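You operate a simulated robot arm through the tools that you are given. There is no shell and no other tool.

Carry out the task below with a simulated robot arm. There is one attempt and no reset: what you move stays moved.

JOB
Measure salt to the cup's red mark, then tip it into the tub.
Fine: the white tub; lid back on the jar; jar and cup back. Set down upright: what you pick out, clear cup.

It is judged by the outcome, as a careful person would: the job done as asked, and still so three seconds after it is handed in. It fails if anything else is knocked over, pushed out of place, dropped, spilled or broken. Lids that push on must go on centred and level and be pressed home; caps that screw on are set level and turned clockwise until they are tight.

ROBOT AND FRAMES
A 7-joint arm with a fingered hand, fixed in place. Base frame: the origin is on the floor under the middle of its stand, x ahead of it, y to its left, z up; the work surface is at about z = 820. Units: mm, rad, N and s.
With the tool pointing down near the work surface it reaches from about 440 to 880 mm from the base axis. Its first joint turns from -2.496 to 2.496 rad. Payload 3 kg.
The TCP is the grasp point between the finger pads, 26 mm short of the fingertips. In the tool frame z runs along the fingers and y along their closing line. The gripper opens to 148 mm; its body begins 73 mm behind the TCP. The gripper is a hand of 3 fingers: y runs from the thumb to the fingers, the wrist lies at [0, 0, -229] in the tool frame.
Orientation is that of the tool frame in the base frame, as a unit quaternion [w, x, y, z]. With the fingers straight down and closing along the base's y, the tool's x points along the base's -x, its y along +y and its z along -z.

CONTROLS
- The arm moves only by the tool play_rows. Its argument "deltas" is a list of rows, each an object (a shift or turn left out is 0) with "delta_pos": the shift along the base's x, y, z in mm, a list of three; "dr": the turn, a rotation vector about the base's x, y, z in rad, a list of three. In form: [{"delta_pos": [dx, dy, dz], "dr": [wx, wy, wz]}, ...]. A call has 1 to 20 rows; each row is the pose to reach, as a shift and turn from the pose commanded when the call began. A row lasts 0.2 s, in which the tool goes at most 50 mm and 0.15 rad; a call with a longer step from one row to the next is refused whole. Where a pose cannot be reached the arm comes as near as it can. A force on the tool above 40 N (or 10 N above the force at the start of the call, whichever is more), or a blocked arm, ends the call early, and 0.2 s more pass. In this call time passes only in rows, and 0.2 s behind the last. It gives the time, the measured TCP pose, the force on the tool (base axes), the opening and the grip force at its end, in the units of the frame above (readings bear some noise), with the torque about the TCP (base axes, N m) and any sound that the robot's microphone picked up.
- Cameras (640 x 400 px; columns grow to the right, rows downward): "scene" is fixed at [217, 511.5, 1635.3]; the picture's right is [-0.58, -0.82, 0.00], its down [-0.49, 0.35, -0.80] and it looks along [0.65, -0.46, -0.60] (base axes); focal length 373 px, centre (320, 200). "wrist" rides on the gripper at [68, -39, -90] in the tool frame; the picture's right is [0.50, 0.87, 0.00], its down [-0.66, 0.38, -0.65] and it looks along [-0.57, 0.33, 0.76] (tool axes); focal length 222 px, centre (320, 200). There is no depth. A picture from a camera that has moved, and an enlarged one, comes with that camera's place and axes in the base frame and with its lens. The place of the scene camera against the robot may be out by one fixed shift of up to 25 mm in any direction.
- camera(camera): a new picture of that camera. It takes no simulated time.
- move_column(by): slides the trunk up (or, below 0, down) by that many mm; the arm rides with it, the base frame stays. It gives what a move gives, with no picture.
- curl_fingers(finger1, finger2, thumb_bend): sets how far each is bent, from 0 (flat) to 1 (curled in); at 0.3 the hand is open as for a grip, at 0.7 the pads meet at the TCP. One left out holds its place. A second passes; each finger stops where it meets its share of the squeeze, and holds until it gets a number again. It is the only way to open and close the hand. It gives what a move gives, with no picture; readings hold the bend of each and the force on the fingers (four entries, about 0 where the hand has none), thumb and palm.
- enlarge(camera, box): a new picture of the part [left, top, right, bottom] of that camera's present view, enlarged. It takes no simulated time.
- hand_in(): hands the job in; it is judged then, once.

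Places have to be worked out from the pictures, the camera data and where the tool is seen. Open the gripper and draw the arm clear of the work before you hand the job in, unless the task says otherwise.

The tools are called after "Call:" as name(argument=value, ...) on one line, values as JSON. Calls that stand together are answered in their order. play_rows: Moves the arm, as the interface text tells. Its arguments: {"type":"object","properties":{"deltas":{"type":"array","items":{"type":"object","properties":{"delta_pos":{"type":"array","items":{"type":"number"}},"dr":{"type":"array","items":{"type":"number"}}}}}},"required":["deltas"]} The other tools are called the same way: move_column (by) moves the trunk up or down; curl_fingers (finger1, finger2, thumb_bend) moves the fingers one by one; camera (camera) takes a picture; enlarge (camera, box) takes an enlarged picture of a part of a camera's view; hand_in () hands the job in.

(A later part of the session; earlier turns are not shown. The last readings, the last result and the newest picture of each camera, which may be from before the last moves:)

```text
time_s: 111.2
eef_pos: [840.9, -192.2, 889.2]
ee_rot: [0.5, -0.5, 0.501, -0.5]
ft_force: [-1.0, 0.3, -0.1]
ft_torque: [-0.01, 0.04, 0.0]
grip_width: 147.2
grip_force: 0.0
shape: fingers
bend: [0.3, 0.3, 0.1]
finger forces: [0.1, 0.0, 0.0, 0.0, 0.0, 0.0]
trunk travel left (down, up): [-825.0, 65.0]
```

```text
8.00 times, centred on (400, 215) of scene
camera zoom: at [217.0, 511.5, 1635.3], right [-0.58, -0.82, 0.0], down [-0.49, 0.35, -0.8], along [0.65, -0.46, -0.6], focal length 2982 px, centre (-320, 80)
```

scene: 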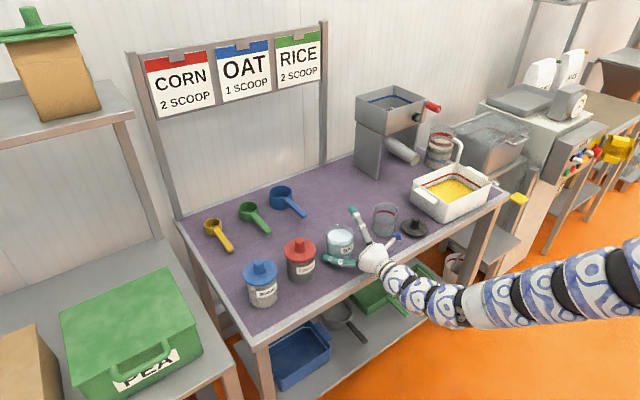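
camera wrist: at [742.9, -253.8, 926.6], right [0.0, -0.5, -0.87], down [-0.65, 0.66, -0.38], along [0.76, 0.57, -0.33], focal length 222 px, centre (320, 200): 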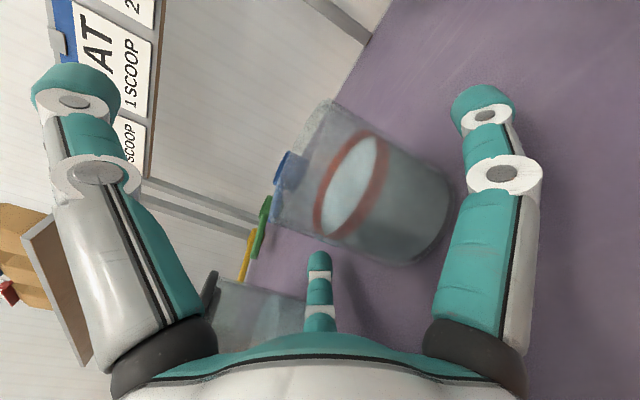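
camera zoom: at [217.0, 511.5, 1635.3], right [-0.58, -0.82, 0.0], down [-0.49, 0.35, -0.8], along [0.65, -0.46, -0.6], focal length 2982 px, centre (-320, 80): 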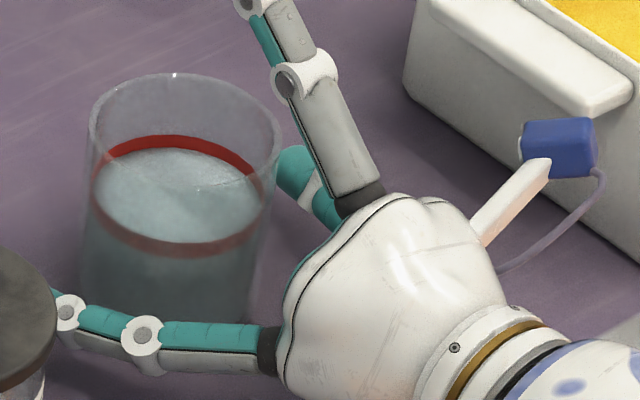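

The cup is still at (851, -191). Advancing the last 10 mm slowly.

Call:
play_rows(deltas=[{"delta_pos": [3, 0, -1]}, {"delta_pos": [6, 0.5, -2]}, {"delta_pos": [9, 0.5, -2]}, {"delta_pos": [10, 0.5, -2]}])

Call:
curl_fingers(finger1=0.4, finger2=0.4)

Call:
enlarge(camera="wrist", box=[220, 80, 500, 330])

Call:
enlarge(camera="scene", box=[375, 190, 425, 240])

```text
time_s: 112.2
eef_pos: [851.1, -191.7, 885.9]
ee_rot: [0.5, -0.5, 0.5, -0.5]
ft_force: [0.3, -0.4, 0.2]
ft_torque: [0.02, 0.02, -0.01]
grip_width: 146.8
grip_force: 0.1
shape: fingers
bend: [0.3, 0.3, 0.1]
finger forces: [0.1, 0.0, 0.0, 0.0, 0.0, 0.1]
trunk travel left (down, up): [-825.0, 65.0]
```

```text
time_s: 113.2
eef_pos: [851.2, -192.3, 887.4]
ee_rot: [-0.501, 0.499, -0.5, 0.501]
ft_force: [-0.4, -0.9, 0.0]
ft_torque: [0.03, -0.02, 0.01]
grip_width: 132.9
grip_force: 0.1
shape: fingers
bend: [0.4, 0.4, 0.1]
finger forces: [0.2, 0.0, 0.1, 0.0, 0.0, 0.0]
trunk travel left (down, up): [-825.0, 65.0]
```

```text
1.60 times, centred on (360, 205) of wrist
camera zoom: at [761.3, -259.7, 924.9], right [0.0, -0.5, -0.87], down [-0.65, 0.66, -0.38], along [0.76, 0.57, -0.33], focal length 355 px, centre (256, 192)
```

zoom: 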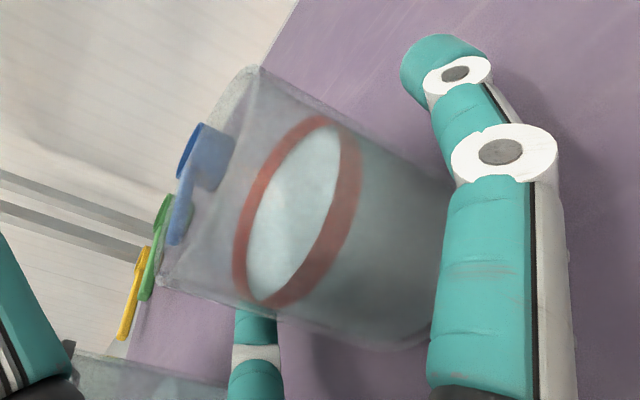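

```text
8.00 times, centred on (400, 215) of scene
camera zoom: at [217.0, 511.5, 1635.3], right [-0.58, -0.82, 0.0], down [-0.49, 0.35, -0.8], along [0.65, -0.46, -0.6], focal length 2982 px, centre (-320, 80)
```

zoom: 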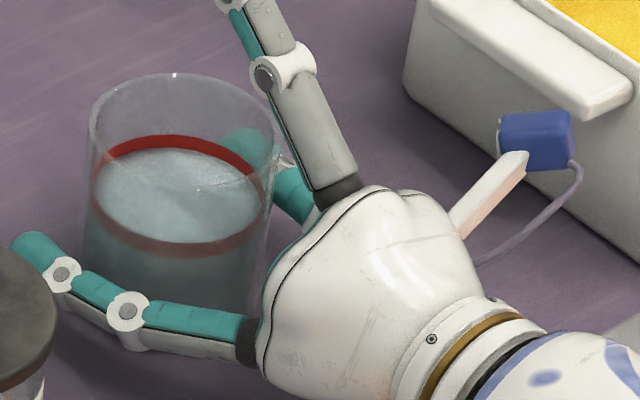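

The cup is well between the fingers and undisturbed. I'll close gently to contact, then firm up with matched commands.

Call:
curl_fingers(finger1=0.54, finger2=0.54)

Call:
enlarge(camera="wrist", box=[220, 80, 500, 330])

Call:
curl_fingers(finger1=0.61, finger2=0.61)

Call:
enlarge(camera="wrist", box=[220, 80, 500, 330])

Call:
enlarge(camera="scene", box=[375, 190, 425, 240])

```text
time_s: 114.2
eef_pos: [850.7, -191.9, 885.3]
ee_rot: [-0.499, 0.5, -0.5, 0.501]
ft_force: [-0.8, 0.0, 0.3]
ft_torque: [-0.02, 0.0, -0.04]
grip_width: 116.3
grip_force: 3.2
shape: fingers
bend: [0.51, 0.51, 0.1]
finger forces: [3.2, 3.2, 0.0, 0.0, 0.0, 0.1]
trunk travel left (down, up): [-825.0, 65.0]
```

```text
1.60 times, centred on (360, 205) of wrist
camera zoom: at [761.4, -259.7, 924.6], right [0.0, -0.5, -0.87], down [-0.65, 0.66, -0.38], along [0.76, 0.57, -0.33], focal length 355 px, centre (256, 192)
```

zoom: 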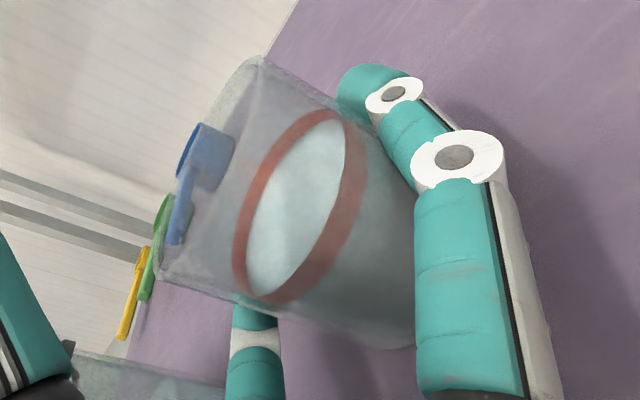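

```text
time_s: 115.2
eef_pos: [853.1, -192.2, 885.2]
ee_rot: [-0.5, 0.5, -0.5, 0.5]
ft_force: [-0.9, -0.2, -2.0]
ft_torque: [0.02, 0.0, -0.04]
grip_width: 111.3
grip_force: 9.5
shape: fingers
bend: [0.53, 0.53, 0.1]
finger forces: [9.4, 9.4, 0.0, 0.1, 0.0, 0.0]
trunk travel left (down, up): [-825.0, 65.0]
```

```text
1.60 times, centred on (360, 205) of wrist
camera zoom: at [761.4, -259.7, 924.7], right [0.0, -0.5, -0.87], down [-0.65, 0.66, -0.38], along [0.76, 0.57, -0.33], focal length 355 px, centre (256, 192)
```

zoom: 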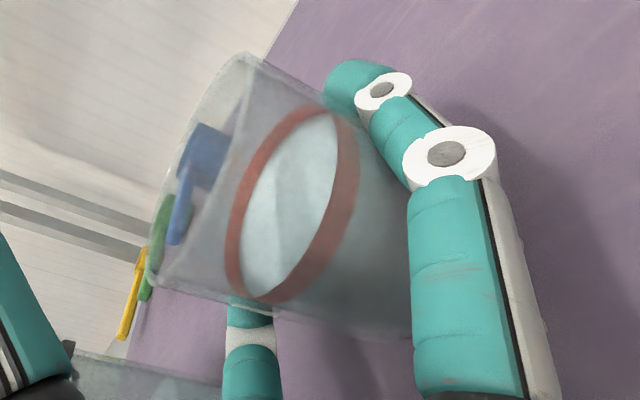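

```text
8.00 times, centred on (400, 215) of scene
camera zoom: at [217.0, 511.5, 1635.3], right [-0.58, -0.82, 0.0], down [-0.49, 0.35, -0.8], along [0.65, -0.46, -0.6], focal length 2982 px, centre (-320, 80)
```

zoom: 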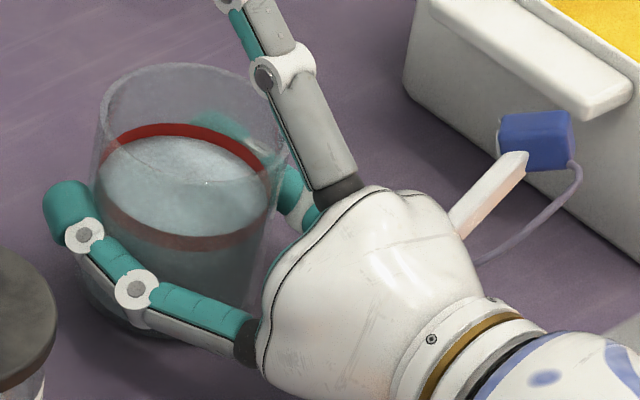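

Even grip, 9.4 N each, already carrying the cup's 2 N. I'll lift slowly.

Call:
play_rows(deltas=[{"delta_pos": [0, 0, 3]}, {"delta_pos": [0, 0, 7]}, {"delta_pos": [0, 0, 12]}, {"delta_pos": [0, 0, 18]}, {"delta_pos": [0, 0, 25]}])

Call:
enlarge(camera="wrist", box=[220, 80, 500, 330])

Call:
enlarge(camera="scene", box=[370, 170, 440, 240])

```text
time_s: 116.3
eef_pos: [849.5, -192.9, 912.2]
ee_rot: [0.499, -0.5, 0.501, -0.5]
ft_force: [-0.7, 0.1, -2.5]
ft_torque: [0.0, 0.03, 0.02]
grip_width: 111.1
grip_force: 9.3
shape: fingers
bend: [0.53, 0.53, 0.1]
finger forces: [9.3, 9.3, 0.0, 0.0, 0.1, 0.0]
trunk travel left (down, up): [-825.0, 65.0]
```

```text
1.60 times, centred on (360, 205) of wrist
camera zoom: at [760.9, -260.8, 950.1], right [0.0, -0.5, -0.87], down [-0.65, 0.66, -0.38], along [0.76, 0.57, -0.33], focal length 355 px, centre (256, 192)
```

zoom: 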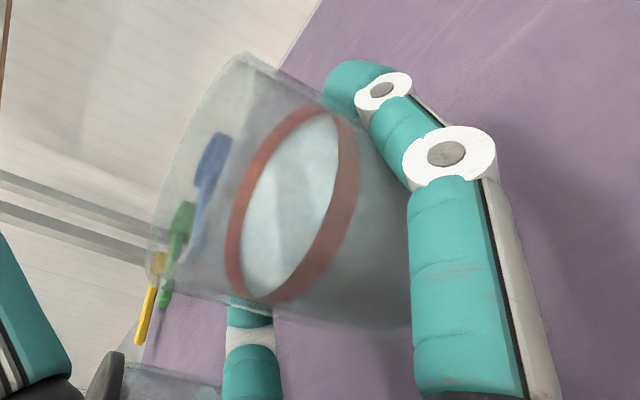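

```text
5.71 times, centred on (405, 205) of scene
camera zoom: at [217.0, 511.5, 1635.3], right [-0.58, -0.82, 0.0], down [-0.49, 0.35, -0.8], along [0.65, -0.46, -0.6], focal length 2130 px, centre (-166, 171)
```

zoom: 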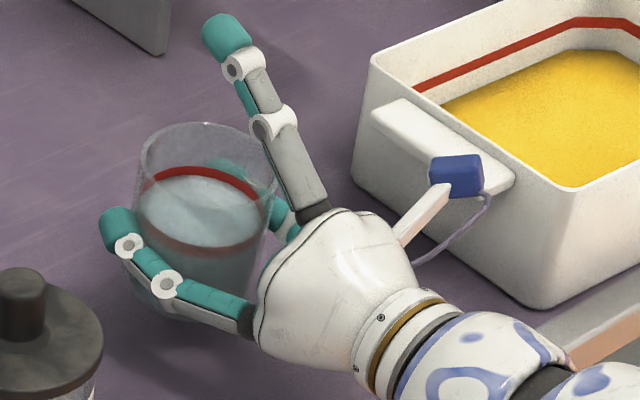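

The cup is lifted stably (2.5 N). I'll raise it well clear, before carrying it toward the tub.

Call:
play_rows(deltas=[{"delta_pos": [-1, 0, 10]}, {"delta_pos": [-3, 0, 22]}, {"delta_pos": [-5, 0, 34]}, {"delta_pos": [-8, 0, 46]}, {"delta_pos": [-11, 0, 58]}, {"delta_pos": [-14, 0, 70]}, {"delta_pos": [-17, 0, 82]}, {"delta_pos": [-20, 0, 94]}, {"delta_pos": [-22, 0, 104]}, {"delta_pos": [-22, 0, 110]}])

Call:
enlarge(camera="scene", box=[350, 130, 510, 250])

Call:
camera(camera="wrist")

```text
time_s: 118.5
eef_pos: [827.8, -191.8, 1022.2]
ee_rot: [0.5, -0.5, 0.5, -0.5]
ft_force: [0.3, 0.1, -3.1]
ft_torque: [-0.02, 0.02, 0.01]
grip_width: 111.0
grip_force: 9.7
shape: fingers
bend: [0.53, 0.53, 0.1]
finger forces: [9.4, 9.3, 0.0, 0.0, 0.1, 0.0]
trunk travel left (down, up): [-825.0, 65.0]
```

```text
3.33 times, centred on (430, 190) of scene
camera zoom: at [217.0, 511.5, 1635.3], right [-0.58, -0.82, 0.0], down [-0.49, 0.35, -0.8], along [0.65, -0.46, -0.6], focal length 1243 px, centre (-47, 233)
```

zoom: 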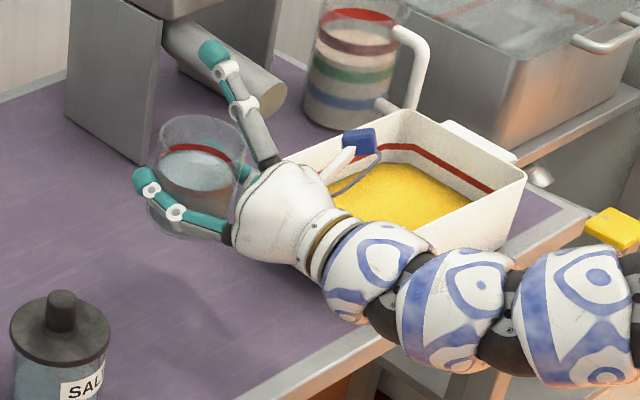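

```text
taken
camera wrist: at [739.0, -259.0, 1061.4], right [0.0, -0.5, -0.87], down [-0.65, 0.65, -0.38], along [0.76, 0.57, -0.33], focal length 222 px, centre (320, 200)
```

wrist: 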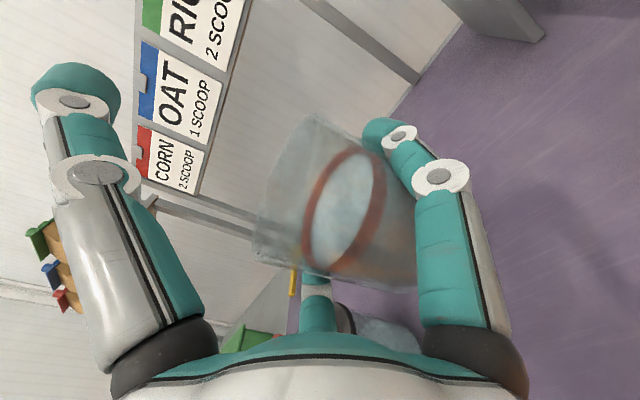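

Steady. Next I'll carry the cup over the tub at this height, toward (812, -415).

Call:
play_rows(deltas=[{"delta_pos": [-1, -10, 0]}, {"delta_pos": [-2, -23, 0]}, {"delta_pos": [-3, -37, 0]}, {"delta_pos": [-4, -51, 0]}, {"delta_pos": [-5, -65, 0]}, {"delta_pos": [-6, -79, 0]}, {"delta_pos": [-7, -93, 0]}, {"delta_pos": [-8, -107, 0]}, {"delta_pos": [-9, -119, 0]}])

Call:
play_rows(deltas=[{"delta_pos": [-1, -12, 0]}, {"delta_pos": [-2, -26, 0]}, {"delta_pos": [-3, -40, 0]}, {"delta_pos": [-4, -54, 0]}, {"delta_pos": [-5, -68, 0]}, {"delta_pos": [-6, -82, 0]}, {"delta_pos": [-6, -94, 0]}, {"delta_pos": [-6, -102, 0]}])

Call:
camera(camera="scene")

Call:
enlarge(camera="scene", box=[370, 100, 530, 230])

Call:
camera(camera="wrist")

```text
time_s: 120.5
eef_pos: [817.6, -310.2, 1020.2]
ee_rot: [-0.5, 0.5, -0.5, 0.499]
ft_force: [-1.0, -0.9, -3.0]
ft_torque: [0.0, -0.01, 0.0]
grip_width: 110.9
grip_force: 9.3
shape: fingers
bend: [0.53, 0.53, 0.1]
finger forces: [9.3, 9.3, 0.0, 0.0, 0.0, 0.1]
trunk travel left (down, up): [-825.0, 65.0]
```

```text
time_s: 122.3
eef_pos: [812.8, -412.6, 1020.7]
ee_rot: [0.501, -0.499, 0.501, -0.5]
ft_force: [0.0, -0.5, -2.5]
ft_torque: [-0.01, -0.01, -0.01]
grip_width: 110.9
grip_force: 9.4
shape: fingers
bend: [0.53, 0.53, 0.1]
finger forces: [9.3, 9.3, 0.0, 0.0, 0.1, 0.0]
trunk travel left (down, up): [-825.0, 65.0]
```

```text
taken
```

scene: 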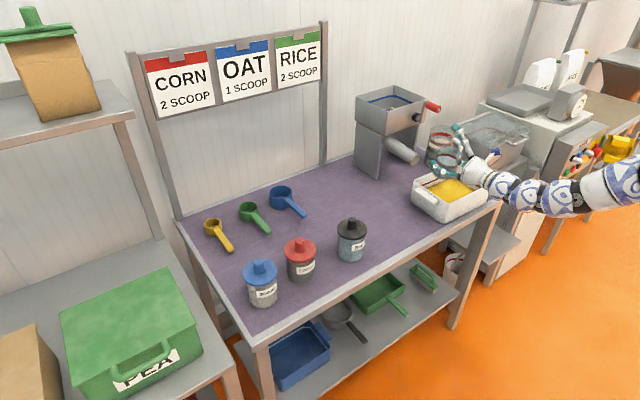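

```text
3.08 times, centred on (450, 165) of scene
camera zoom: at [217.0, 511.5, 1635.3], right [-0.58, -0.82, 0.0], down [-0.49, 0.35, -0.8], along [0.65, -0.46, -0.6], focal length 1147 px, centre (-80, 308)
```

zoom: 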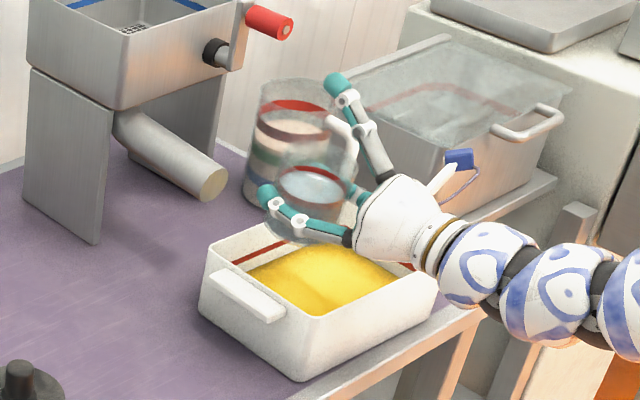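

```text
taken
camera wrist: at [723.5, -480.5, 1059.8], right [0.0, -0.5, -0.87], down [-0.65, 0.66, -0.38], along [0.76, 0.57, -0.33], focal length 222 px, centre (320, 200)
```

wrist: 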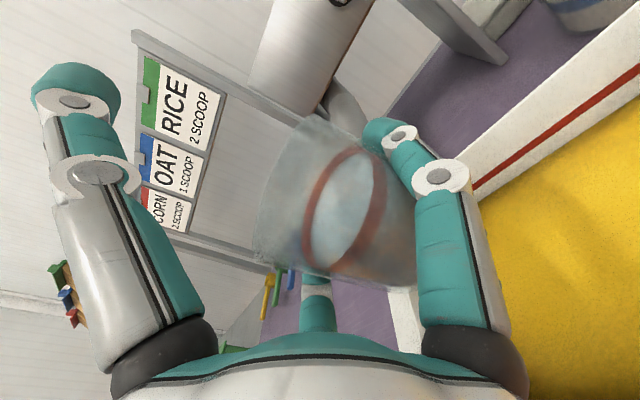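

The cup is directly over the white tub. I'll start tipping toward -y, the middle of the tub, with 40° first.

Call:
play_rows(deltas=[{"delta_pos": [0, 0, -2], "dr": [0.12, 0, 0]}, {"delta_pos": [0, 0, -4], "dr": [0.24, 0, 0]}, {"delta_pos": [0, 0, -7], "dr": [0.36, 0, 0]}, {"delta_pos": [0, 0, -10], "dr": [0.48, 0, 0]}, {"delta_pos": [0, 0, -12], "dr": [0.6, 0, 0]}, {"delta_pos": [0, 0, -12], "dr": [0.72, 0, 0]}])

Call:
enlarge(camera="scene", box=[370, 100, 530, 230])

Call:
camera(camera="wrist")

```text
time_s: 123.8
eef_pos: [813.6, -413.0, 1007.7]
ee_rot: [0.645, -0.291, 0.644, -0.291]
ft_force: [0.4, 0.3, -3.1]
ft_torque: [-0.03, -0.01, 0.02]
grip_width: 110.4
grip_force: 9.8
shape: fingers
bend: [0.53, 0.54, 0.1]
finger forces: [10.6, 8.9, 0.0, 0.0, 0.0, 0.0]
trunk travel left (down, up): [-825.0, 65.0]
```

```text
3.08 times, centred on (450, 165) of scene
camera zoom: at [217.0, 511.5, 1635.3], right [-0.58, -0.82, 0.0], down [-0.49, 0.35, -0.8], along [0.65, -0.46, -0.6], focal length 1147 px, centre (-80, 308)
```

zoom: 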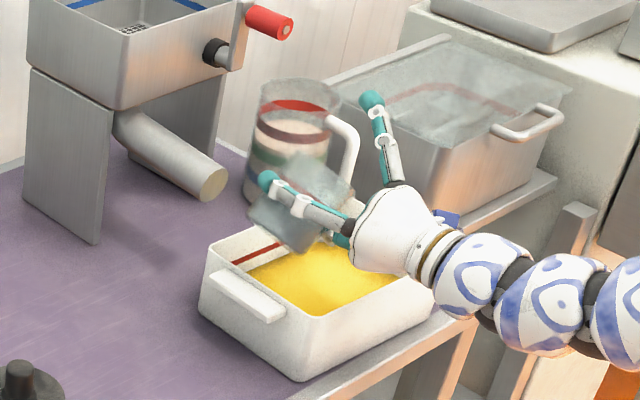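

```text
taken
camera wrist: at [724.4, -489.0, 993.1], right [0.0, 0.2, -0.98], down [-0.65, 0.74, 0.15], along [0.76, 0.64, 0.13], focal length 222 px, centre (320, 200)
```

wrist: 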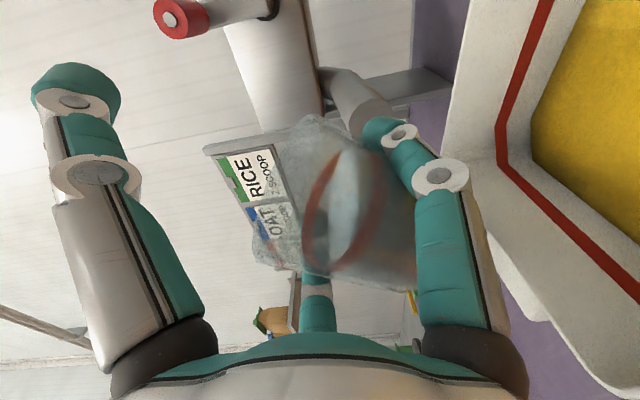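

Rolling smoothly, and the cup's mouth is over the middle of the tub. I'll continue to about 70°.

Call:
play_rows(deltas=[{"dr": [0.1, 0, 0]}, {"dr": [0.2, 0, 0]}, {"dr": [0.3, 0, 0]}, {"dr": [0.4, 0, 0]}, {"dr": [0.5, 0, 0]}])

Call:
enlarge(camera="scene", box=[370, 100, 530, 230])

Call:
camera(camera="wrist")

```text
time_s: 125.0
eef_pos: [813.6, -413.6, 1007.6]
ee_rot: [0.696, -0.122, 0.697, -0.123]
ft_force: [-0.2, -0.1, -3.0]
ft_torque: [-0.07, 0.01, 0.03]
grip_width: 109.9
grip_force: 9.7
shape: fingers
bend: [0.53, 0.54, 0.1]
finger forces: [10.8, 8.9, 0.0, 0.1, 0.0, 0.1]
trunk travel left (down, up): [-825.0, 65.0]
```

```text
3.08 times, centred on (450, 165) of scene
camera zoom: at [217.0, 511.5, 1635.3], right [-0.58, -0.82, 0.0], down [-0.49, 0.35, -0.8], along [0.65, -0.46, -0.6], focal length 1147 px, centre (-80, 308)
```

zoom: 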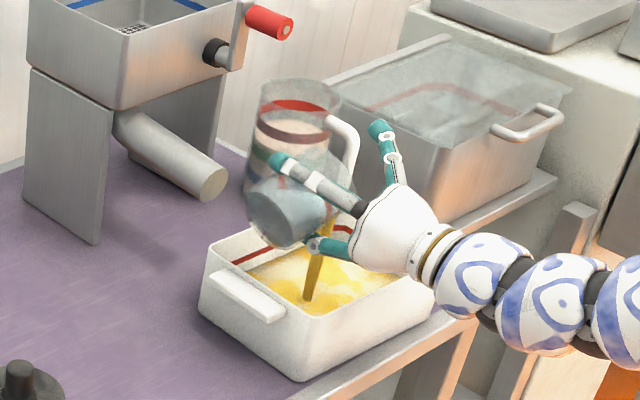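

```text
taken
camera wrist: at [724.3, -473.7, 958.1], right [0.0, 0.64, -0.77], down [-0.65, 0.58, 0.49], along [0.76, 0.5, 0.42], focal length 222 px, centre (320, 200)
```

wrist: 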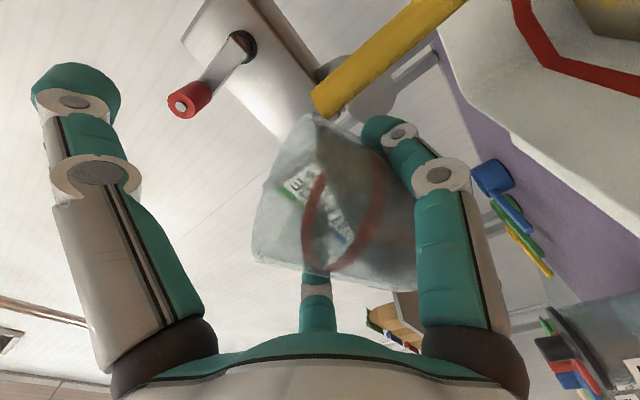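

Salt is streaming into the tub, and it lands well inside. I'll keep tipping steadily to empty the cup.

Call:
play_rows(deltas=[{"dr": [0.07, 0, 0]}, {"dr": [0.14, 0, 0]}, {"dr": [0.21, 0, 0]}, {"dr": [0.28, 0, 0]}, {"dr": [0.35, 0, 0]}, {"dr": [0.42, 0, 0]}])

Call:
enlarge(camera="scene", box=[370, 100, 530, 230])

Call:
camera(camera="wrist")

```text
time_s: 126.3
eef_pos: [814.1, -412.0, 1010.2]
ee_rot: [0.707, 0.025, 0.707, 0.026]
ft_force: [0.1, 0.0, -0.7]
ft_torque: [-0.03, -0.01, -0.01]
grip_width: 109.8
grip_force: 9.9
shape: fingers
bend: [0.54, 0.54, 0.1]
finger forces: [9.9, 9.2, 0.1, 0.0, 0.0, 0.0]
trunk travel left (down, up): [-825.0, 65.0]
```

```text
3.08 times, centred on (450, 165) of scene
camera zoom: at [217.0, 511.5, 1635.3], right [-0.58, -0.82, 0.0], down [-0.49, 0.35, -0.8], along [0.65, -0.46, -0.6], focal length 1147 px, centre (-80, 308)
```

zoom: 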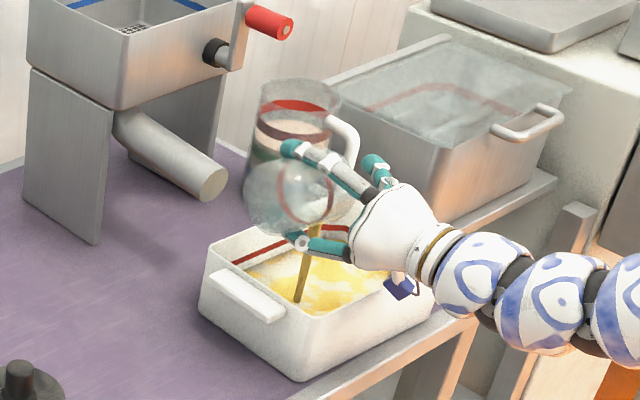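

```text
taken
camera wrist: at [724.9, -447.6, 938.9], right [0.0, 0.9, -0.44], down [-0.65, 0.33, 0.68], along [0.76, 0.29, 0.59], focal length 222 px, centre (320, 200)
```

wrist: 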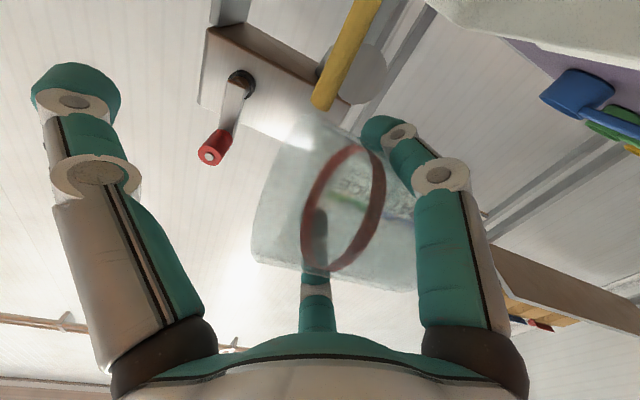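

Nearly empty (0.7 N left). I'll tip further past horizontal to clear the remaining grains, rising slightly to keep the camera clear of the tub.

Call:
play_rows(deltas=[{"delta_pos": [0, -2, 4], "dr": [0.1, 0, 0]}, {"delta_pos": [0, -4, 8], "dr": [0.2, 0, 0]}, {"delta_pos": [0, -6, 12], "dr": [0.3, 0, 0]}, {"delta_pos": [0, -8, 15], "dr": [0.4, 0, 0]}, {"delta_pos": [0, -10, 18], "dr": [0.5, 0, 0]}, {"delta_pos": [0, -10, 18], "dr": [0.58, 0, 0]}, {"delta_pos": [0, -10, 18], "dr": [0.58, 0, 0]}, {"delta_pos": [0, -10, 18], "dr": [0.58, 0, 0]}])

Call:
enlarge(camera="scene", box=[370, 100, 530, 230])

Call:
camera(camera="wrist")

```text
time_s: 128.2
eef_pos: [814.4, -423.5, 1026.8]
ee_rot: [0.67, 0.224, 0.67, 0.226]
ft_force: [-0.1, -0.3, -1.3]
ft_torque: [-0.03, 0.02, -0.01]
grip_width: 109.8
grip_force: 9.3
shape: fingers
bend: [0.54, 0.54, 0.1]
finger forces: [9.9, 9.3, 0.1, 0.0, 0.0, 0.0]
trunk travel left (down, up): [-825.0, 65.0]
```

```text
3.08 times, centred on (450, 165) of scene
camera zoom: at [217.0, 511.5, 1635.3], right [-0.58, -0.82, 0.0], down [-0.49, 0.35, -0.8], along [0.65, -0.46, -0.6], focal length 1147 px, centre (-80, 308)
```

zoom: 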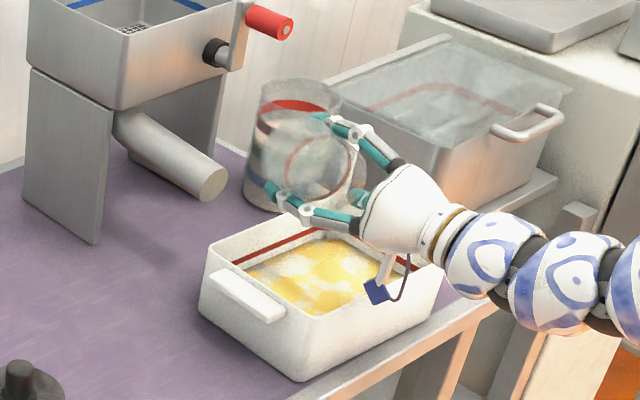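

```text
taken
camera wrist: at [724.6, -413.8, 949.6], right [0.0, 0.99, 0.13], down [-0.65, -0.1, 0.75], along [0.76, -0.08, 0.65], focal length 222 px, centre (320, 200)
```

wrist: 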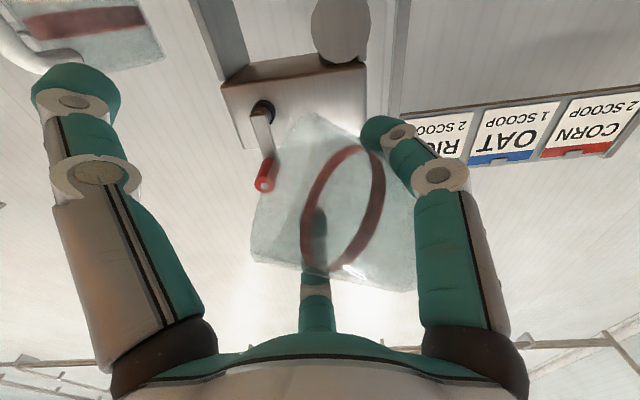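

The cup looks empty and the flow has ended. Rolling it back upright now over the tub.

Call:
play_rows(deltas=[{"dr": [-0.13, 0, 0]}, {"dr": [-0.26, 0, 0]}, {"dr": [-0.39, 0, 0]}, {"dr": [-0.52, 0, 0]}, {"dr": [-0.65, 0, 0]}, {"dr": [-0.78, 0, 0]}, {"dr": [-0.91, 0, 0]}, {"dr": [-1.04, 0, 0]}, {"dr": [-1.17, 0, 0]}, {"dr": [-1.3, 0, 0]}, {"dr": [-1.43, 0, 0]}, {"dr": [-1.56, 0, 0]}, {"dr": [-1.69, 0, 0]}, {"dr": [-1.82, 0, 0]}, {"dr": [-1.95, 0, 0]}, {"dr": [-2.08, 0, 0]}, {"dr": [-2.22, 0, 0]}])

Call:
camera(camera="wrist")

Call:
enlarge(camera="scene", box=[370, 100, 530, 230])

```text
time_s: 131.8
eef_pos: [814.0, -422.2, 1026.4]
ee_rot: [-0.499, 0.5, -0.5, 0.501]
ft_force: [-0.5, 0.3, -1.0]
ft_torque: [-0.01, 0.0, -0.02]
grip_width: 109.8
grip_force: 9.4
shape: fingers
bend: [0.54, 0.54, 0.1]
finger forces: [9.5, 9.7, 0.0, 0.0, 0.0, 0.0]
trunk travel left (down, up): [-825.0, 65.0]
```

```text
taken
camera wrist: at [724.3, -490.7, 1065.1], right [0.0, -0.5, -0.86], down [-0.65, 0.65, -0.38], along [0.76, 0.57, -0.33], focal length 222 px, centre (320, 200)
```

wrist: 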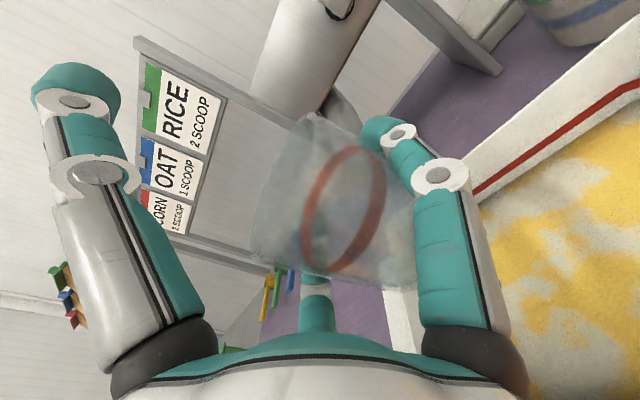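

```text
3.08 times, centred on (450, 165) of scene
camera zoom: at [217.0, 511.5, 1635.3], right [-0.58, -0.82, 0.0], down [-0.49, 0.35, -0.8], along [0.65, -0.46, -0.6], focal length 1147 px, centre (-80, 308)
```

zoom: 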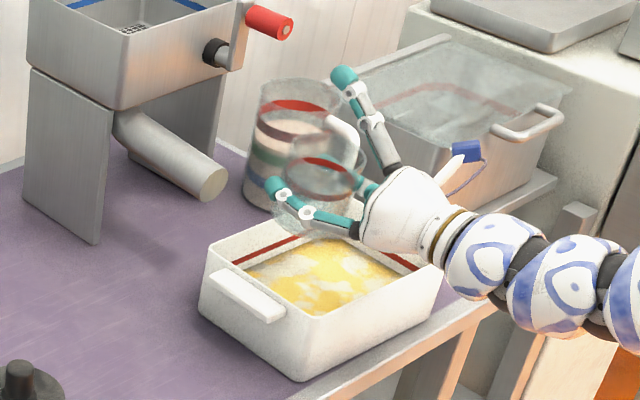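

The cup is empty, and the salt is spread over the tub's contents with nothing spilled. I'll carry the cup back toward its original place, above (831, -187).

Call:
play_rows(deltas=[{"delta_pos": [1, 12, 0]}, {"delta_pos": [2, 26, 0]}, {"delta_pos": [3, 40, 0]}, {"delta_pos": [4, 54, 0]}, {"delta_pos": [5, 68, 0]}, {"delta_pos": [6, 82, 0]}, {"delta_pos": [7, 96, 0]}, {"delta_pos": [8, 110, 0]}, {"delta_pos": [9, 122, 0]}])

Call:
play_rows(deltas=[{"delta_pos": [1, 14, 0]}, {"delta_pos": [2, 28, 0]}, {"delta_pos": [3, 42, 0]}, {"delta_pos": [4, 56, 0]}, {"delta_pos": [5, 70, 0]}, {"delta_pos": [6, 84, 0]}, {"delta_pos": [7, 98, 0]}, {"delta_pos": [8, 108, 0]}, {"delta_pos": [8, 113, 0]}])

Call:
enlarge(camera="scene", box=[320, 140, 500, 270])

Call:
camera(camera="wrist")

```text
time_s: 133.8
eef_pos: [823.0, -300.2, 1027.7]
ee_rot: [-0.5, 0.5, -0.5, 0.5]
ft_force: [-1.1, -0.8, -1.3]
ft_torque: [0.02, 0.0, 0.03]
grip_width: 109.7
grip_force: 9.8
shape: fingers
bend: [0.54, 0.54, 0.1]
finger forces: [9.5, 9.7, 0.0, 0.0, 0.1, 0.0]
trunk travel left (down, up): [-825.0, 65.0]
```

```text
time_s: 135.8
eef_pos: [832.3, -188.1, 1025.3]
ee_rot: [0.5, -0.499, 0.501, -0.5]
ft_force: [-0.3, 0.9, -2.0]
ft_torque: [0.02, 0.0, 0.0]
grip_width: 109.8
grip_force: 9.2
shape: fingers
bend: [0.54, 0.54, 0.1]
finger forces: [9.5, 9.6, 0.1, 0.0, 0.1, 0.0]
trunk travel left (down, up): [-825.0, 65.0]
```

```text
3.08 times, centred on (410, 205) of scene
camera zoom: at [217.0, 511.5, 1635.3], right [-0.58, -0.82, 0.0], down [-0.49, 0.35, -0.8], along [0.65, -0.46, -0.6], focal length 1147 px, centre (43, 185)
```

zoom: 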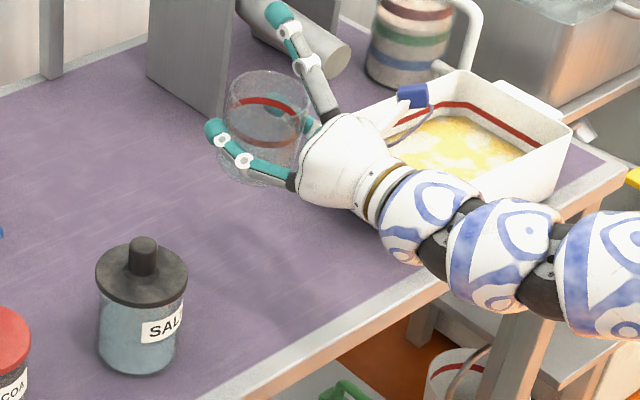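

```text
taken
camera wrist: at [742.7, -256.3, 1064.7], right [0.0, -0.5, -0.87], down [-0.65, 0.66, -0.38], along [0.76, 0.57, -0.33], focal length 222 px, centre (320, 200)
```

wrist: 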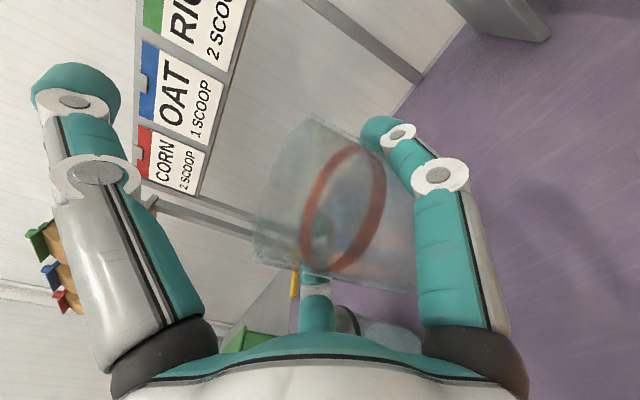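

The empty cup is above its original place. I'll descend in short segments with small steps, checking the pose each time for any sideways swing.

Call:
play_rows(deltas=[{"delta_pos": [0, 0.5, -8]}, {"delta_pos": [0, 0.5, -16]}, {"delta_pos": [0, 0.5, -24]}, {"delta_pos": [0, 0.5, -32]}, {"delta_pos": [0, 0.5, -40]}, {"delta_pos": [0, 0.5, -48]}])

Call:
play_rows(deltas=[{"delta_pos": [0, 0, -6]}, {"delta_pos": [0, 0, -12]}, {"delta_pos": [0, 0, -18]}, {"delta_pos": [0, 0, -24]}, {"delta_pos": [0, 0, -30]}])

Call:
enlarge(camera="scene", box=[320, 160, 480, 270])

```text
time_s: 137.2
eef_pos: [832.2, -188.2, 978.8]
ee_rot: [0.5, -0.5, 0.499, -0.5]
ft_force: [-1.1, -0.7, -1.2]
ft_torque: [0.03, -0.02, 0.01]
grip_width: 109.7
grip_force: 9.2
shape: fingers
bend: [0.54, 0.54, 0.1]
finger forces: [9.5, 9.6, 0.0, 0.0, 0.0, 0.1]
trunk travel left (down, up): [-825.0, 65.0]
```

```text
time_s: 138.3
eef_pos: [832.4, -187.7, 947.3]
ee_rot: [-0.5, 0.5, -0.5, 0.5]
ft_force: [0.7, -0.3, -1.2]
ft_torque: [0.0, -0.01, 0.01]
grip_width: 109.7
grip_force: 9.2
shape: fingers
bend: [0.54, 0.54, 0.1]
finger forces: [9.4, 9.7, 0.1, 0.1, 0.0, 0.0]
trunk travel left (down, up): [-825.0, 65.0]
```

```text
3.64 times, centred on (400, 215) of scene
camera zoom: at [217.0, 511.5, 1635.3], right [-0.58, -0.82, 0.0], down [-0.49, 0.35, -0.8], along [0.65, -0.46, -0.6], focal length 1356 px, centre (29, 146)
```

zoom: 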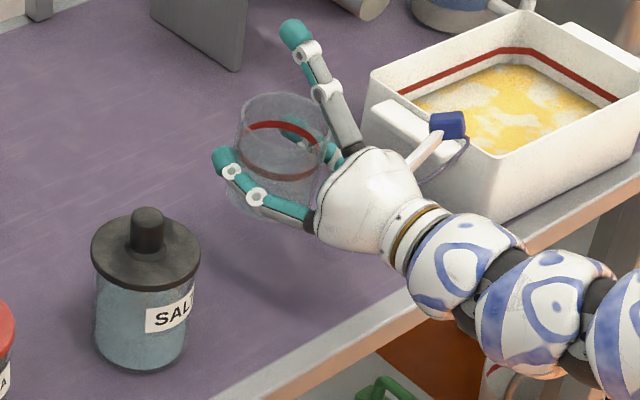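

No swing so far. Continuing down in the same careful way.

Call:
play_rows(deltas=[{"delta_pos": [0, 0, -6]}, {"delta_pos": [0, 0, -12]}, {"delta_pos": [0, 0, -18]}, {"delta_pos": [0, 0, -24]}, {"delta_pos": [0, 0, -30]}])

Call:
play_rows(deltas=[{"delta_pos": [0, 0, -5]}, {"delta_pos": [0, 0, -10]}, {"delta_pos": [0, 0, -15]}, {"delta_pos": [0, 0, -20]}])

Call:
enlarge(camera="scene", box=[370, 180, 440, 250])

Call:
camera(camera="wrist")

```text
time_s: 139.6
eef_pos: [831.8, -187.0, 917.9]
ee_rot: [-0.5, 0.5, -0.5, 0.5]
ft_force: [0.5, -0.1, -0.2]
ft_torque: [0.01, 0.01, -0.02]
grip_width: 110.0
grip_force: 9.1
shape: fingers
bend: [0.54, 0.54, 0.1]
finger forces: [9.4, 9.6, 0.1, 0.1, 0.0, 0.1]
trunk travel left (down, up): [-825.0, 65.0]
```

```text
time_s: 140.6
eef_pos: [831.6, -188.0, 899.0]
ee_rot: [0.501, -0.499, 0.5, -0.5]
ft_force: [0.0, -0.2, -0.9]
ft_torque: [-0.03, 0.01, 0.0]
grip_width: 110.0
grip_force: 9.4
shape: fingers
bend: [0.54, 0.54, 0.1]
finger forces: [9.5, 9.7, 0.1, 0.1, 0.0, 0.1]
trunk travel left (down, up): [-825.0, 65.0]
```

```text
5.71 times, centred on (405, 215) of scene
camera zoom: at [217.0, 511.5, 1635.3], right [-0.58, -0.82, 0.0], down [-0.49, 0.35, -0.8], along [0.65, -0.46, -0.6], focal length 2130 px, centre (-166, 114)
```

zoom: 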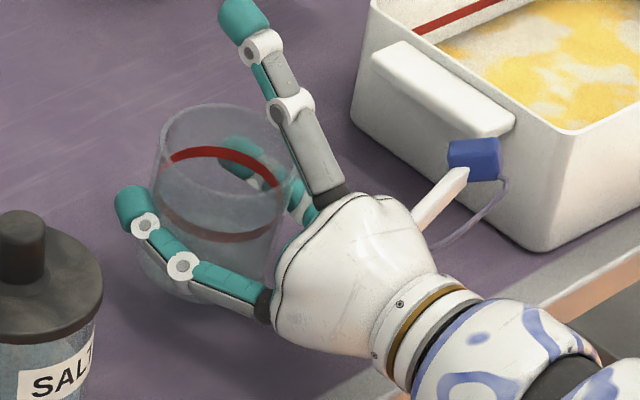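

```text
taken
camera wrist: at [741.7, -256.1, 937.9], right [0.0, -0.5, -0.87], down [-0.65, 0.66, -0.38], along [0.76, 0.57, -0.33], focal length 222 px, centre (320, 200)
```

wrist: 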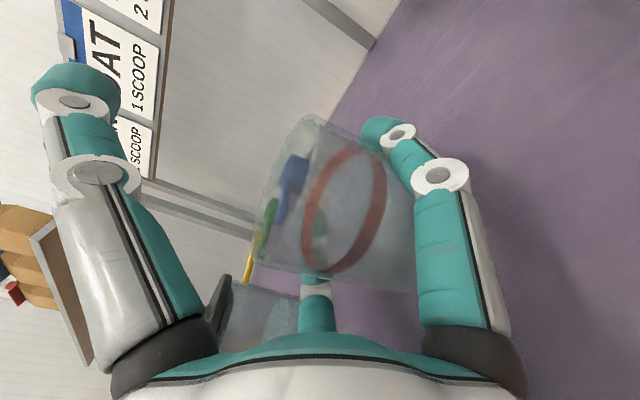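

Descending smoothly. Before touching down I'll zoom in to compare the cup's position with its original spot.

Call:
enlarge(camera="scene", box=[378, 190, 425, 240])

```text
8.00 times, centred on (402, 215) of scene
camera zoom: at [217.0, 511.5, 1635.3], right [-0.58, -0.82, 0.0], down [-0.49, 0.35, -0.8], along [0.65, -0.46, -0.6], focal length 2982 px, centre (-332, 80)
```

zoom: 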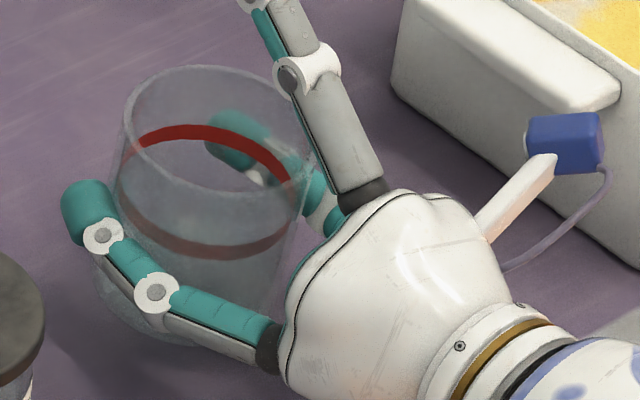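

The cup's base is about 4 mm off its original spot. I'll correct by (+2.5, +3.5) and lower in small steps until it touches.

Call:
play_rows(deltas=[{"delta_pos": [1.2, 1.8, 0]}, {"delta_pos": [2.5, 3.5, -2]}, {"delta_pos": [2.5, 3.5, -4]}])

Call:
play_rows(deltas=[{"delta_pos": [0, 0, -2]}])

Call:
play_rows(deltas=[{"delta_pos": [0, 0, -1.5]}])

```text
time_s: 141.3
eef_pos: [833.8, -184.9, 893.6]
ee_rot: [-0.5, 0.5, -0.5, 0.5]
ft_force: [-0.5, -0.2, 0.3]
ft_torque: [-0.01, -0.02, -0.01]
grip_width: 109.8
grip_force: 9.8
shape: fingers
bend: [0.54, 0.54, 0.1]
finger forces: [9.6, 9.5, 0.0, 0.0, 0.0, 0.0]
trunk travel left (down, up): [-825.0, 65.0]
```

```text
time_s: 141.8
eef_pos: [831.6, -183.5, 892.0]
ee_rot: [0.5, -0.499, 0.501, -0.499]
ft_force: [-0.2, 0.1, 0.0]
ft_torque: [-0.01, -0.01, 0.02]
grip_width: 109.4
grip_force: 9.4
shape: fingers
bend: [0.54, 0.54, 0.1]
finger forces: [9.5, 9.5, 0.0, 0.1, 0.0, 0.0]
trunk travel left (down, up): [-825.0, 65.0]
```

```text
time_s: 142.2
eef_pos: [832.3, -183.7, 890.6]
ee_rot: [-0.5, 0.501, -0.5, 0.499]
ft_force: [0.1, -0.3, -0.3]
ft_torque: [-0.02, -0.01, 0.0]
grip_width: 110.1
grip_force: 9.7
shape: fingers
bend: [0.54, 0.54, 0.1]
finger forces: [9.3, 9.6, 0.1, 0.0, 0.0, 0.1]
trunk travel left (down, up): [-825.0, 65.0]
```

Call:
play_rows(deltas=[{"delta_pos": [0, 0, -1.5]}])

Call:
play_rows(deltas=[{"delta_pos": [0, 0, -1]}])

Call:
enlarge(camera="scene", box=[378, 190, 425, 240])

```text
time_s: 142.6
eef_pos: [833.0, -183.1, 890.5]
ee_rot: [-0.499, 0.5, -0.5, 0.5]
ft_force: [0.1, -0.6, -0.7]
ft_torque: [0.03, 0.02, -0.01]
grip_width: 110.1
grip_force: 9.6
shape: fingers
bend: [0.54, 0.54, 0.1]
finger forces: [9.4, 9.6, 0.0, 0.0, 0.0, 0.0]
trunk travel left (down, up): [-825.0, 65.0]
```

```text
time_s: 142.9
eef_pos: [832.0, -183.6, 888.7]
ee_rot: [-0.5, 0.5, -0.5, 0.5]
ft_force: [0.2, 0.1, -1.0]
ft_torque: [0.0, 0.01, 0.02]
grip_width: 109.8
grip_force: 8.8
shape: fingers
bend: [0.54, 0.54, 0.1]
finger forces: [9.5, 9.5, 0.0, 0.1, 0.0, 0.1]
trunk travel left (down, up): [-825.0, 65.0]
```

```text
8.00 times, centred on (402, 215) of scene
camera zoom: at [217.0, 511.5, 1635.3], right [-0.58, -0.82, 0.0], down [-0.49, 0.35, -0.8], along [0.65, -0.46, -0.6], focal length 2982 px, centre (-332, 80)
```

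zoom: 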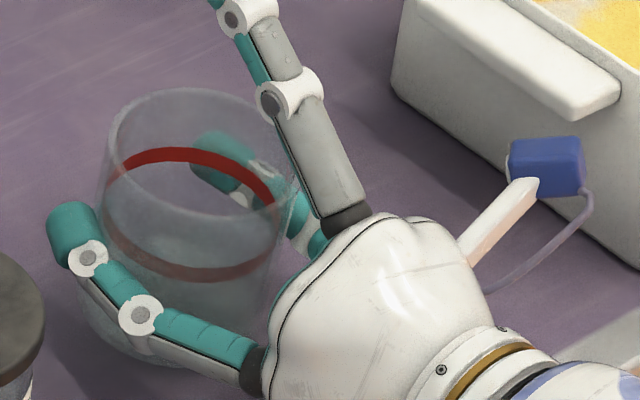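

Still about 1 N of weight on the hand, so it hasn't touched yet. I'll continue in 1 to 1.5 mm steps.

Call:
play_rows(deltas=[{"delta_pos": [0, 0, -1.5]}])

Call:
play_rows(deltas=[{"delta_pos": [0, 0, -1.5]}])

Call:
play_rows(deltas=[{"delta_pos": [0, 0, -1]}])

```text
time_s: 143.3
eef_pos: [834.7, -184.0, 887.2]
ee_rot: [0.5, -0.5, 0.5, -0.5]
ft_force: [0.5, -0.8, -0.6]
ft_torque: [-0.01, -0.02, -0.01]
grip_width: 109.8
grip_force: 9.5
shape: fingers
bend: [0.54, 0.54, 0.1]
finger forces: [9.4, 9.5, 0.1, 0.0, 0.0, 0.2]
trunk travel left (down, up): [-825.0, 65.0]
```

```text
time_s: 143.8
eef_pos: [833.3, -184.0, 886.0]
ee_rot: [0.501, -0.5, 0.5, -0.499]
ft_force: [0.1, -0.2, -0.6]
ft_torque: [-0.01, 0.02, 0.02]
grip_width: 109.6
grip_force: 9.4
shape: fingers
bend: [0.54, 0.54, 0.1]
finger forces: [9.4, 9.6, 0.0, 0.0, 0.0, 0.0]
trunk travel left (down, up): [-825.0, 65.0]
```

```text
time_s: 144.2
eef_pos: [834.2, -183.8, 885.4]
ee_rot: [-0.499, 0.5, -0.5, 0.5]
ft_force: [-0.2, 0.1, -0.5]
ft_torque: [0.0, 0.01, -0.01]
grip_width: 110.0
grip_force: 9.4
shape: fingers
bend: [0.54, 0.54, 0.1]
finger forces: [9.3, 9.5, 0.1, 0.1, 0.1, 0.1]
trunk travel left (down, up): [-825.0, 65.0]
```

Call:
play_rows(deltas=[{"delta_pos": [0, 0, -1]}])

Call:
play_rows(deltas=[{"delta_pos": [0, 0, -1]}])

Call:
enlarge(camera="scene", box=[378, 195, 415, 245])

Call:
camera(camera="wrist")

```text
time_s: 144.6
eef_pos: [834.8, -182.4, 883.1]
ee_rot: [-0.5, 0.5, -0.499, 0.5]
ft_force: [0.3, 0.9, 0.1]
ft_torque: [-0.03, 0.01, 0.0]
grip_width: 109.7
grip_force: 9.4
shape: fingers
bend: [0.54, 0.54, 0.1]
finger forces: [9.5, 9.6, 0.0, 0.0, 0.1, 0.1]
trunk travel left (down, up): [-825.0, 65.0]
```

```text
time_s: 144.9
eef_pos: [834.1, -181.7, 881.4]
ee_rot: [0.501, -0.5, 0.5, -0.5]
ft_force: [1.1, 0.1, 2.6]
ft_torque: [-0.06, 0.04, 0.01]
grip_width: 109.0
grip_force: 9.8
shape: fingers
bend: [0.54, 0.54, 0.1]
finger forces: [9.6, 9.6, 0.0, 0.0, 0.1, 0.0]
trunk travel left (down, up): [-825.0, 65.0]
```

```text
8.00 times, centred on (396, 220) of scene
camera zoom: at [217.0, 511.5, 1635.3], right [-0.58, -0.82, 0.0], down [-0.49, 0.35, -0.8], along [0.65, -0.46, -0.6], focal length 2982 px, centre (-292, 40)
```

zoom: 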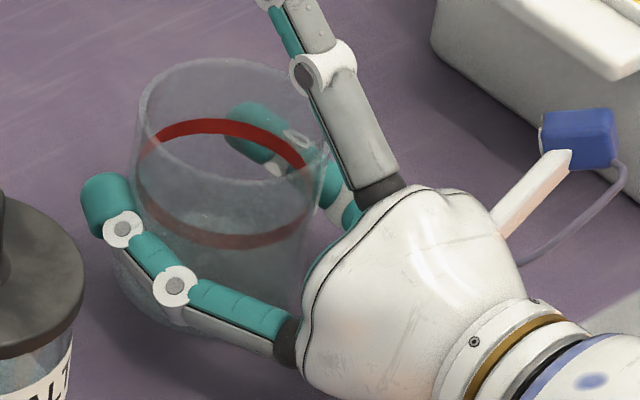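

```text
taken
camera wrist: at [744.9, -250.2, 921.8], right [0.0, -0.5, -0.87], down [-0.65, 0.66, -0.38], along [0.76, 0.57, -0.33], focal length 222 px, centre (320, 200)
```

wrist: 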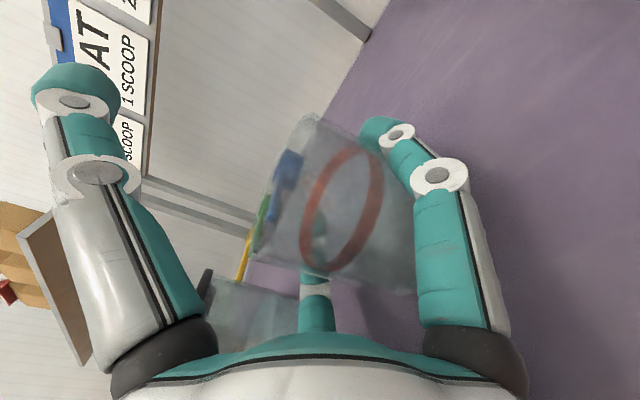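

Contact now (+2.6 N at z 881). I'll add a slight further press to seat the base flat, then release in stages.

Call:
play_rows(deltas=[{"delta_pos": [0, 0, -1]}])

Call:
curl_fingers(finger1=0.57, finger2=0.57)

Call:
curl_fingers(finger1=0.53, finger2=0.53)

Call:
enlarge(camera="scene", box=[378, 195, 415, 245])

```text
time_s: 145.3
eef_pos: [834.6, -182.2, 880.4]
ee_rot: [0.5, -0.5, 0.5, -0.5]
ft_force: [2.0, 0.7, 3.1]
ft_torque: [-0.03, 0.1, -0.02]
grip_width: 109.0
grip_force: 9.6
shape: fingers
bend: [0.54, 0.54, 0.1]
finger forces: [9.6, 9.8, 0.0, 0.0, 0.1, 0.0]
trunk travel left (down, up): [-825.0, 65.0]
```

```text
time_s: 146.3
eef_pos: [834.4, -183.2, 881.0]
ee_rot: [-0.5, 0.5, -0.5, 0.5]
ft_force: [0.3, 0.3, 3.6]
ft_torque: [-0.05, 0.0, 0.01]
grip_width: 110.5
grip_force: 5.9
shape: fingers
bend: [0.53, 0.53, 0.1]
finger forces: [5.2, 6.0, 0.0, 0.0, 0.0, 0.0]
trunk travel left (down, up): [-825.0, 65.0]
```

```text
time_s: 147.3
eef_pos: [834.4, -182.8, 881.2]
ee_rot: [0.5, -0.5, 0.501, -0.499]
ft_force: [-0.2, 0.5, 3.0]
ft_torque: [0.02, -0.02, 0.0]
grip_width: 112.9
grip_force: 3.1
shape: fingers
bend: [0.52, 0.52, 0.1]
finger forces: [2.6, 3.1, 0.0, 0.0, 0.1, 0.1]
trunk travel left (down, up): [-825.0, 65.0]
```

```text
8.00 times, centred on (396, 220) of scene
camera zoom: at [217.0, 511.5, 1635.3], right [-0.58, -0.82, 0.0], down [-0.49, 0.35, -0.8], along [0.65, -0.46, -0.6], focal length 2982 px, centre (-292, 40)
```

zoom: 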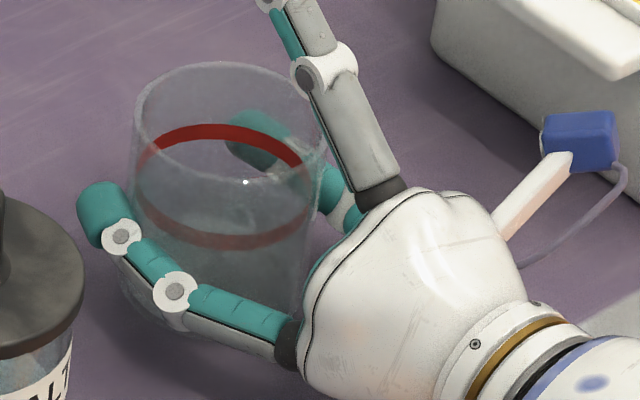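

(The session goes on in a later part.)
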